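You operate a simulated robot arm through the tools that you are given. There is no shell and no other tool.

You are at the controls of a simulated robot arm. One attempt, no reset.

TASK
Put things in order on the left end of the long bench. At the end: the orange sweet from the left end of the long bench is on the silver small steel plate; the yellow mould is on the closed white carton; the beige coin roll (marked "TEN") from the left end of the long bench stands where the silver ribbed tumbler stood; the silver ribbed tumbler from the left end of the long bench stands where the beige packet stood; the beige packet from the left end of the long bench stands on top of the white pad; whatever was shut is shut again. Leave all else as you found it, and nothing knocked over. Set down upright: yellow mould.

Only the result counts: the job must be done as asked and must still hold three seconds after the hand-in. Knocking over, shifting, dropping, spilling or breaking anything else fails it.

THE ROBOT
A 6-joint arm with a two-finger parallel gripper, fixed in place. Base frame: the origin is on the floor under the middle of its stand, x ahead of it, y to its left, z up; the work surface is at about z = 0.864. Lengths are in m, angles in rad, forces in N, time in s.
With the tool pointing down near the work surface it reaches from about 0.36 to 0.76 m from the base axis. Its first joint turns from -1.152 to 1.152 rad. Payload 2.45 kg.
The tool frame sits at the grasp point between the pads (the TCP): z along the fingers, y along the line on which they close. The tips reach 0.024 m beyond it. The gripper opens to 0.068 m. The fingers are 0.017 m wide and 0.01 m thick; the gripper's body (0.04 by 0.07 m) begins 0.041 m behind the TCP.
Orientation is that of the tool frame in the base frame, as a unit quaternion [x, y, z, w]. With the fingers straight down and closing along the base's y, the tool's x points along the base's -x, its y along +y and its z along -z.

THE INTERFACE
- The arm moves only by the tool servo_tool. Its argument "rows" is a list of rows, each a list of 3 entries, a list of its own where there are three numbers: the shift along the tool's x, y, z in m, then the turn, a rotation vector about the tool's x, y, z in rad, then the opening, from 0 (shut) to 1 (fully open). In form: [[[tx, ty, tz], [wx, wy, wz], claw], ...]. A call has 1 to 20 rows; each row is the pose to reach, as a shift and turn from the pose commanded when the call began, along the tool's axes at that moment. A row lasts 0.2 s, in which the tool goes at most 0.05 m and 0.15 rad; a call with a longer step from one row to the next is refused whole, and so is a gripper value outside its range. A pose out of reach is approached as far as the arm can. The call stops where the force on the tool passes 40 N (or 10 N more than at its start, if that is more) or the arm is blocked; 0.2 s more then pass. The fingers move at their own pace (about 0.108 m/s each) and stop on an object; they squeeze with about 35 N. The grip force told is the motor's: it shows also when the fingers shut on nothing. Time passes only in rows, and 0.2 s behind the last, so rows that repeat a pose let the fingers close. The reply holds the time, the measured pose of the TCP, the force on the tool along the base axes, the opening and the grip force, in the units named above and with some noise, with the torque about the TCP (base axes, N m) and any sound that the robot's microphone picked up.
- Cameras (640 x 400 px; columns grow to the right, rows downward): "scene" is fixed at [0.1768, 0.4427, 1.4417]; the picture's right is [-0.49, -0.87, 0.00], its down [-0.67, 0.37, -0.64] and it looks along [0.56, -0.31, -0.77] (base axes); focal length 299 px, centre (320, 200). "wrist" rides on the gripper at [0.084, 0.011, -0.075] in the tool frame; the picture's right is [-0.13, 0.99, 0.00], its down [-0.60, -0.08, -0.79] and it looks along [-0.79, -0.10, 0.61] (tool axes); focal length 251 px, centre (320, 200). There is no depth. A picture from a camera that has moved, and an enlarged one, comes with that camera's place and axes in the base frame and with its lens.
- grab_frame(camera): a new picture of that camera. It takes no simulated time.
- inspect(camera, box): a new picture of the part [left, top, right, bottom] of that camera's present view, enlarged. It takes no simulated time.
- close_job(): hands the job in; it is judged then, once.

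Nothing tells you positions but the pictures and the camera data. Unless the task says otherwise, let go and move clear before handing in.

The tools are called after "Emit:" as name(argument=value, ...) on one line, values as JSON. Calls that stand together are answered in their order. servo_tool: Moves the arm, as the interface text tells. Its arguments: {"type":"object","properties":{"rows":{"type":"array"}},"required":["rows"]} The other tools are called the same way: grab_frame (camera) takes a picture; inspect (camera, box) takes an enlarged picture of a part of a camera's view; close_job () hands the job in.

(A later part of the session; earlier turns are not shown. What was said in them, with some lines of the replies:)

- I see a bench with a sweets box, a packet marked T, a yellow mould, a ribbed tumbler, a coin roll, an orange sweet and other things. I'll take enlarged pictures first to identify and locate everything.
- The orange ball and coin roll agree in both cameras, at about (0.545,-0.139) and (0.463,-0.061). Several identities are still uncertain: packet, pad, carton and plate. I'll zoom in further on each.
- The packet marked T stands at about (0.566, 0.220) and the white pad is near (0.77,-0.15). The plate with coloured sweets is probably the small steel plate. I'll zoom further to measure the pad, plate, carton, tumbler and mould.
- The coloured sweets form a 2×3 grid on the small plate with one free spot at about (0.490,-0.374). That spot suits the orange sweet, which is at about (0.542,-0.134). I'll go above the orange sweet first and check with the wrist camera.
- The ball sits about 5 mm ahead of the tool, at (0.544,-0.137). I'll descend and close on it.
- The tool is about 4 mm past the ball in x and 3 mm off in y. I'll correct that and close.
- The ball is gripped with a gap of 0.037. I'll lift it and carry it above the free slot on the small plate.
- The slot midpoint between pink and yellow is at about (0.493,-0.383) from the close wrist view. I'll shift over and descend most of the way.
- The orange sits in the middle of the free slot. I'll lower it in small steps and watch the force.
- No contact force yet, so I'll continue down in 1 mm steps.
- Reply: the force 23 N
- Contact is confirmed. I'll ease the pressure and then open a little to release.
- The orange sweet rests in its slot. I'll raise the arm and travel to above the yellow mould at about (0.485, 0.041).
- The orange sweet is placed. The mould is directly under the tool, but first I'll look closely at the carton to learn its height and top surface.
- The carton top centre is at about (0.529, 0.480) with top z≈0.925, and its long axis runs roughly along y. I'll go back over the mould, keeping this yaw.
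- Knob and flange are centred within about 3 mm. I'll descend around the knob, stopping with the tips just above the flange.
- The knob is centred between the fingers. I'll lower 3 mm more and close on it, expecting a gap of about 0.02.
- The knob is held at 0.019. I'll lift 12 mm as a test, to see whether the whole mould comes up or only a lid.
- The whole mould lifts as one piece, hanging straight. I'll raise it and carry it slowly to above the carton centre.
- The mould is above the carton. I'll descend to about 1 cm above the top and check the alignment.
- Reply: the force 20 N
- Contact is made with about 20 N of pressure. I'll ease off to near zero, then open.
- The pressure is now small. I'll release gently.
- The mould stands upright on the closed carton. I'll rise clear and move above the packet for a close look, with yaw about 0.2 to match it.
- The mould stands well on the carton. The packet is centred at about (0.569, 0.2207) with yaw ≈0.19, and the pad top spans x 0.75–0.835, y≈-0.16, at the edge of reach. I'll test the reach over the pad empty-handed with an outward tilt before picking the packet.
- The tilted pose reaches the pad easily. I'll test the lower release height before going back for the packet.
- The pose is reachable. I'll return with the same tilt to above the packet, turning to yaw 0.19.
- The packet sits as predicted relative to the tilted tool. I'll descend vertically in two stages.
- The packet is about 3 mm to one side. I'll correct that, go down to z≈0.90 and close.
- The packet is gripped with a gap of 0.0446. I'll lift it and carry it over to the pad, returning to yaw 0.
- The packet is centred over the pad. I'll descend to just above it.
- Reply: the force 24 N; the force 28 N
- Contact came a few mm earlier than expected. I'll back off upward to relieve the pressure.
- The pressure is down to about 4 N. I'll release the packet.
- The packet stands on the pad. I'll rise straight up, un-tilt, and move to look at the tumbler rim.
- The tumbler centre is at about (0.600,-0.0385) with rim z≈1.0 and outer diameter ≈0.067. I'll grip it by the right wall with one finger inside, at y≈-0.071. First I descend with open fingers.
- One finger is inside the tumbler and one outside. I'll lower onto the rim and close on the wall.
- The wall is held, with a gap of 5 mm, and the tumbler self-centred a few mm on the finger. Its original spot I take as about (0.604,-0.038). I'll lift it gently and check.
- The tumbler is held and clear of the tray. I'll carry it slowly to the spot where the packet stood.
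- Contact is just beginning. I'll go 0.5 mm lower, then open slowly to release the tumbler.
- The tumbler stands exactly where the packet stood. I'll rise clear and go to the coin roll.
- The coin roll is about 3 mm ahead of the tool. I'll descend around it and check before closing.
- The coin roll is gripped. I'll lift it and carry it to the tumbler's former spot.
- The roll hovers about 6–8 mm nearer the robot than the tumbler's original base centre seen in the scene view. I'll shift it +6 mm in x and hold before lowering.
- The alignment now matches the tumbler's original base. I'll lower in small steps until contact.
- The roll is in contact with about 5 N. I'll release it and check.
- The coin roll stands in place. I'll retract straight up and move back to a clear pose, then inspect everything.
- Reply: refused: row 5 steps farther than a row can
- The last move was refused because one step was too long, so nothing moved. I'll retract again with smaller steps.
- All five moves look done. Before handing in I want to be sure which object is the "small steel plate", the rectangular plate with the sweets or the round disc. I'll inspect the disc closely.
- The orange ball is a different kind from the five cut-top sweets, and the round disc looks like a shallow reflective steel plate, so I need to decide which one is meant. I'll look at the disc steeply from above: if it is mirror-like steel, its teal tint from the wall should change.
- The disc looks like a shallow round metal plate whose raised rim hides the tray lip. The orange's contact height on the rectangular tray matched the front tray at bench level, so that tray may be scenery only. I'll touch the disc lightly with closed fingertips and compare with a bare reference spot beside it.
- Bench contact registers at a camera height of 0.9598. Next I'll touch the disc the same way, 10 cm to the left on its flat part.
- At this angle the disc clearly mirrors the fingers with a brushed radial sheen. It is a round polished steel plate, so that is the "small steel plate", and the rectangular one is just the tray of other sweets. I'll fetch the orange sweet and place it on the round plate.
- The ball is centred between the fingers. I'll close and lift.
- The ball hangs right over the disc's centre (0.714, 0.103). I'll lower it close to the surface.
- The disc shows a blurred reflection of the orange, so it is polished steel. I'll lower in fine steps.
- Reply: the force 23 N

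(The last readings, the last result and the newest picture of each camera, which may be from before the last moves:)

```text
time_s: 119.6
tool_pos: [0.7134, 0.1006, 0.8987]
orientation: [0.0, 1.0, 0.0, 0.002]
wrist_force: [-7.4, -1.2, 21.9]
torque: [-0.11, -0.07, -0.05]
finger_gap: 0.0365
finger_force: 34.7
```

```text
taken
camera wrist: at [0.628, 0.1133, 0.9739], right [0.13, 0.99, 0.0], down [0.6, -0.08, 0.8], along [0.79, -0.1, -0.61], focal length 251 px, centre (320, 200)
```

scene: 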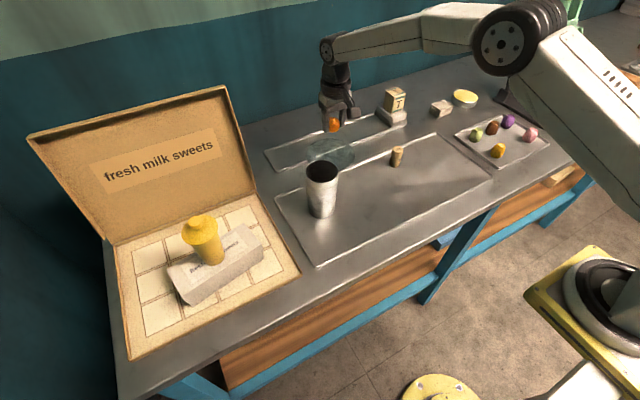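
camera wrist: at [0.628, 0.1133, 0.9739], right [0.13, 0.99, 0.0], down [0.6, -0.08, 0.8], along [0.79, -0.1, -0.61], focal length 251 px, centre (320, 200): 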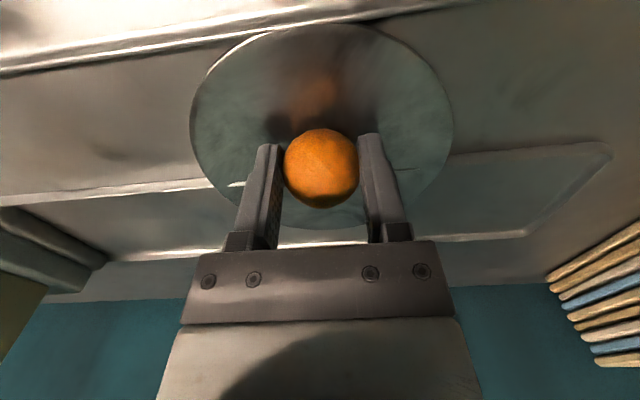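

Contact came 4 mm above bench level, so the round plate is a solid body. I'll ease off and release the orange.

Emit:
servo_tool(rows=[[[0, 0, -0.001], [0, 0, 0], 0], [[0, 0, -0.0018], [0, 0, 0], 0], [[0, 0, -0.0018], [0, 0, 0], 0]])

```text
time_s: 120.4
tool_pos: [0.7128, 0.1024, 0.8986]
orientation: [0.0, 1.0, -0.001, 0.0]
wrist_force: [4.6, -0.5, 10.0]
torque: [-0.05, -0.29, 0.05]
finger_gap: 0.0366
finger_force: 34.8
```

Emit:
servo_tool(rows=[[[0, 0, -0.0005], [0, 0, 0], 0], [[0, 0, -0.001], [0, 0, 0], 0], [[0, 0, -0.001], [0, 0, 0], 0]])

```text
time_s: 121.2
tool_pos: [0.7116, 0.1016, 0.8982]
orientation: [0.001, 1.0, 0.0, -0.001]
wrist_force: [-2.7, -0.1, 6.7]
torque: [-0.04, 0.01, 0.02]
finger_gap: 0.0364
finger_force: 34.9
```

Emit:
servo_tool(rows=[[[0, 0, -0.0004], [0, 0, 0], 0], [[0, 0, -0.0004], [0, 0, 0], 0.55], [[0, 0, -0.0004], [0, 0, 0], 0.62], [[0, 0, -0.0004], [0, 0, 0], 0.72], [[0, 0, -0.0004], [0, 0, 0], 0.72]])

Emit:
grab_frame(camera="wrist")

Emit:
inspect(camera="scene", box=[305, 125, 365, 165])

```text
time_s: 122.4
tool_pos: [0.7128, 0.1024, 0.8996]
orientation: [0.0, 1.0, 0.0, 0.0]
wrist_force: [-0.8, -0.5, -0.3]
torque: [0.0, -0.02, -0.02]
finger_gap: 0.0491
finger_force: 0.1
```

```text
taken
camera wrist: at [0.6286, 0.1133, 0.9761], right [0.13, 0.99, 0.0], down [0.6, -0.08, 0.79], along [0.79, -0.1, -0.61], focal length 251 px, centre (320, 200)
```

wrist: 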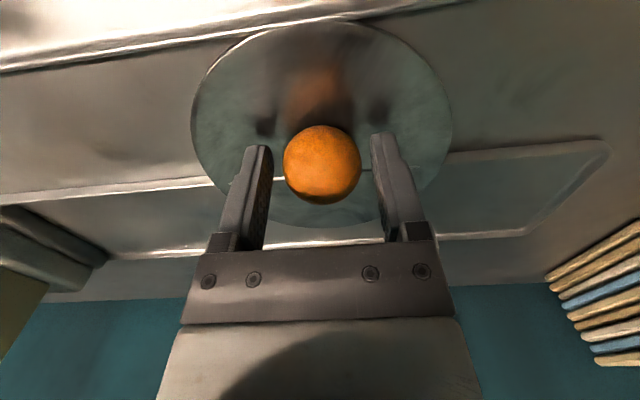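

```text
10.00 times, centred on (335, 145) of scene
camera zoom: at [0.1768, 0.4427, 1.4417], right [-0.49, -0.87, 0.0], down [-0.67, 0.37, -0.64], along [0.56, -0.31, -0.77], focal length 2990 px, centre (170, 750)
```

zoom: 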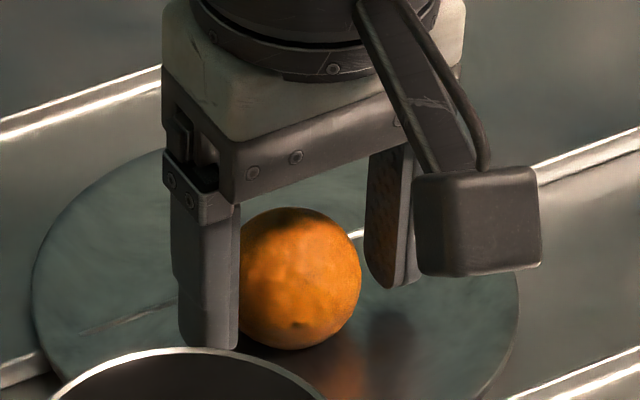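

The orange rests on the round plate. I'll open a bit more, rise straight up and check that it stays put.

Emit:
servo_tool(rows=[[[0, 0, 0], [0, 0, 0], 0.85], [[0, 0, 0], [0, 0, 0], 0.9], [[0, 0, -0.015], [0, 0, 0], 0.9], [[0, 0, -0.045], [0, 0, 0], 0.9], [[0, 0, -0.085], [0, 0, 0], 1], [[0, 0, -0.125], [0, 0, 0], 1], [[0, 0, -0.165], [0, 0, 0], 1], [[0, 0, -0.165], [0, 0, 0], 1]])

Emit:
grab_frame(camera="wrist")

Emit:
inspect(camera="scene", box=[280, 100, 400, 180])

```text
time_s: 124.2
tool_pos: [0.7122, 0.0987, 1.0627]
orientation: [0.0, 1.0, -0.001, 0.0]
wrist_force: [-0.5, 0.3, -0.4]
torque: [0.01, 0.01, -0.01]
finger_gap: 0.068
finger_force: 0.1
```

```text
taken
camera wrist: at [0.6288, 0.1101, 1.1396], right [0.13, 0.99, 0.0], down [0.6, -0.08, 0.79], along [0.79, -0.1, -0.61], focal length 251 px, centre (320, 200)
```

wrist: 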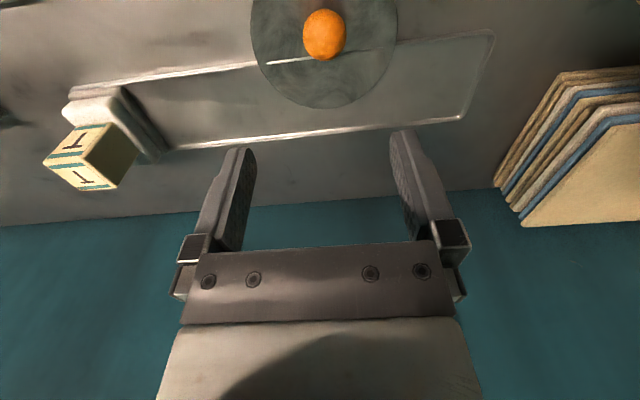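

```text
5.00 times, centred on (340, 140) of scene
camera zoom: at [0.1768, 0.4427, 1.4417], right [-0.49, -0.87, 0.0], down [-0.67, 0.37, -0.64], along [0.56, -0.31, -0.77], focal length 1495 px, centre (220, 500)
```

zoom: 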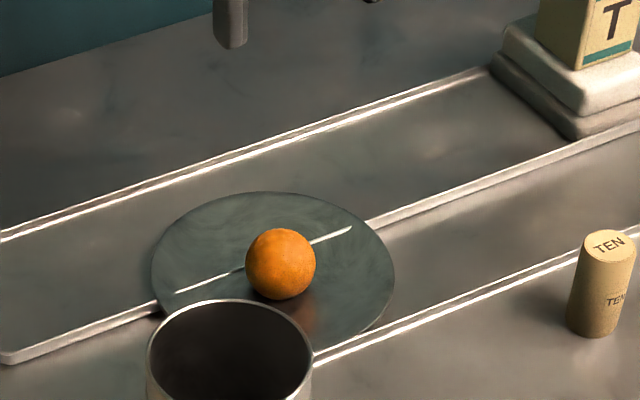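

The orange sits steadily near the centre of the round plate, and the plate hasn't moved. I'll retreat to the home pose and do a final check of everything.

Emit:
servo_tool(rows=[[[0.0, 0.0, -0.04], [0, 0, 0], 1], [[0.03, -0.011, -0.07], [0, 0, 0], 1], [[0.07, -0.026, -0.085], [0, 0, 0], 1], [[0.11, -0.04, -0.094], [0, 0, 0], 1], [[0.15, -0.055, -0.094], [0, 0, 0], 1], [[0.19, -0.07, -0.094], [0, 0, 0], 1], [[0.23, -0.085, -0.094], [0, 0, 0], 1], [[0.265, -0.098, -0.094], [0, 0, 0], 1], [[0.272, -0.1, -0.094], [0, 0, 0], 1], [[0.272, -0.1, -0.094], [0, 0, 0], 1], [[0.272, -0.1, -0.094], [0, 0, 0], 1], [[0.272, -0.1, -0.094], [0, 0, 0], 1]])

Emit:
grab_frame(camera="wrist")

Emit:
grab_frame(camera="scene")

Emit:
inspect(camera="scene", box=[240, 80, 560, 280])

Emit:
inspect(camera="scene", box=[440, 80, 568, 175])

Emit:
inspect(camera="scene", box=[360, 75, 450, 180])

Emit:
inspect(camera="scene", box=[90, 80, 350, 370])

```text
time_s: 126.8
tool_pos: [0.4393, -0.0001, 1.1598]
orientation: [0.0, 1.0, 0.0, -0.001]
wrist_force: [0.4, -0.1, -0.9]
torque: [-0.01, -0.02, 0.02]
finger_gap: 0.0681
finger_force: 0.0
```

```text
taken
camera wrist: at [0.3544, 0.0126, 1.2344], right [0.13, 0.99, 0.0], down [0.6, -0.08, 0.79], along [0.79, -0.1, -0.61], focal length 251 px, centre (320, 200)
```

wrist: 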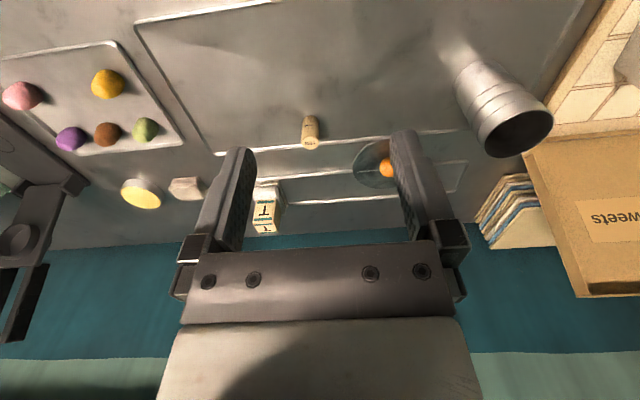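

```text
taken
```

scene: 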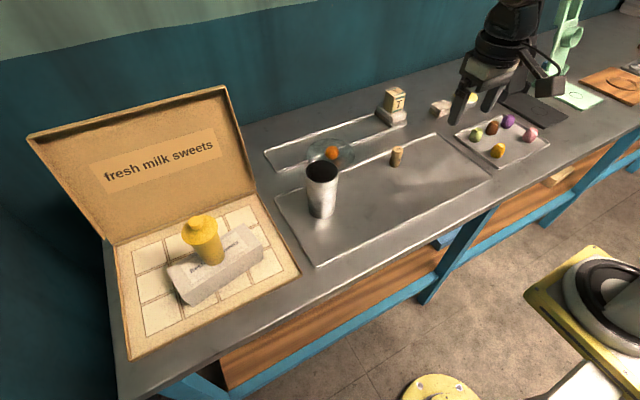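

```text
2.00 times, centred on (400, 180) of scene
camera zoom: at [0.1768, 0.4427, 1.4417], right [-0.49, -0.87, 0.0], down [-0.67, 0.37, -0.64], along [0.56, -0.31, -0.77], focal length 598 px, centre (160, 240)
```

zoom: 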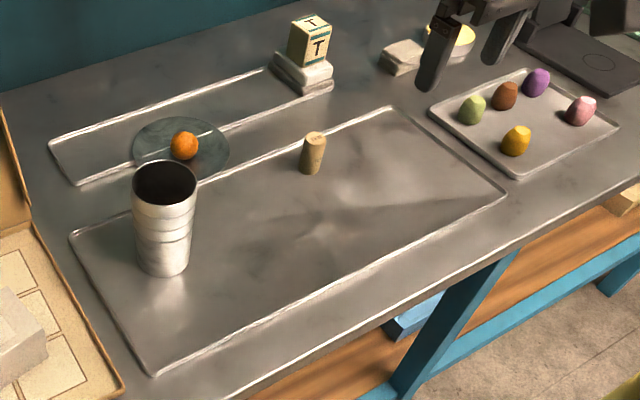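

```text
4.21 times, centred on (504, 128) of scene
camera zoom: at [0.1768, 0.4427, 1.4417], right [-0.49, -0.87, 0.0], down [-0.67, 0.37, -0.64], along [0.56, -0.31, -0.77], focal length 1259 px, centre (-455, 505)
```

zoom: 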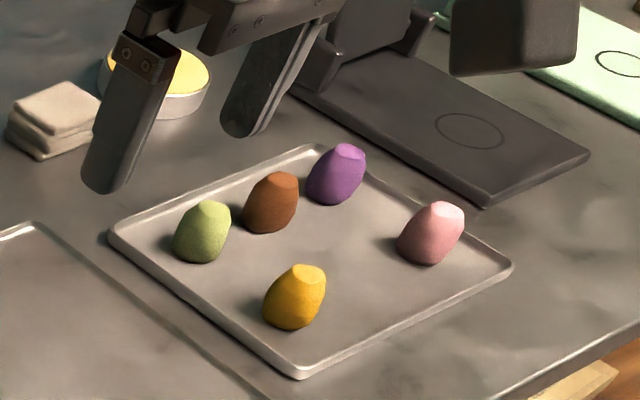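

```text
3.81 times, centred on (405, 128) of scene
camera zoom: at [0.1768, 0.4427, 1.4417], right [-0.49, -0.87, 0.0], down [-0.67, 0.37, -0.64], along [0.56, -0.31, -0.77], focal length 1139 px, centre (-4, 476)
```

zoom: 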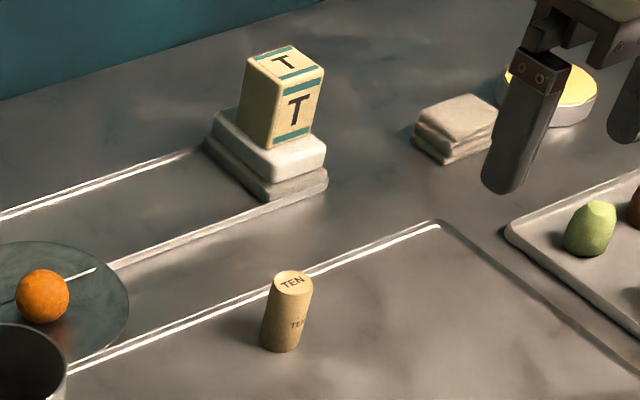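

```text
1.38 times, centred on (220, 225) of scene
camera zoom: at [0.1768, 0.4427, 1.4417], right [-0.49, -0.87, 0.0], down [-0.67, 0.37, -0.64], along [0.56, -0.31, -0.77], focal length 412 px, centre (458, 166)
```

zoom: 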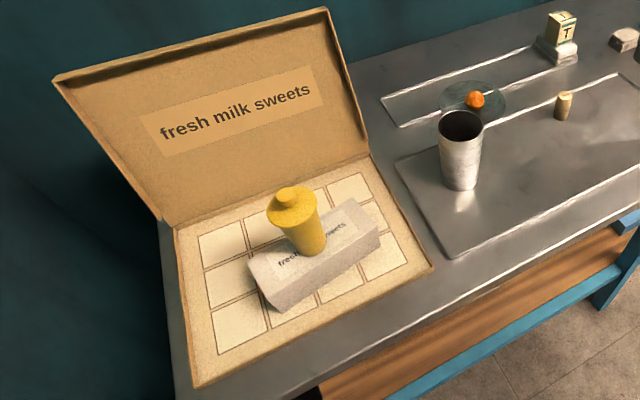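

Emit:
close_job()

```text
The job is handed in.
```

I handed the job in. In the last pictures all five items stood where I meant them to be and nothing was knocked over. The hand-in reply only confirmed receipt, so I don't know whether it passed.

- **Orange sweet:** it rests near the centre of the round steel plate.
- **Yellow mould:** it stands upright on the "fresh milk sweets" carton, which stayed closed.
- **Beige packet:** I took this to be the one marked "T". It stands on the white pad.
- **Silver ribbed tumbler:** it stands where the packet stood.
- **Coin roll marked "TEN":** it stands where the tumbler stood, within a few millimetres.

**Which plate:** "small steel plate" could also have meant the rectangular tray of coloured sweets, and I first put the orange sweet there. I moved it to the round disc because the disc reflects like polished steel. It is also a solid plate about 4 mm high, while the tray's floor is level with the tray the items stood on. If the tray was meant, the orange sweet is in the wrong place. The five coloured sweets on the tray look undisturbed.
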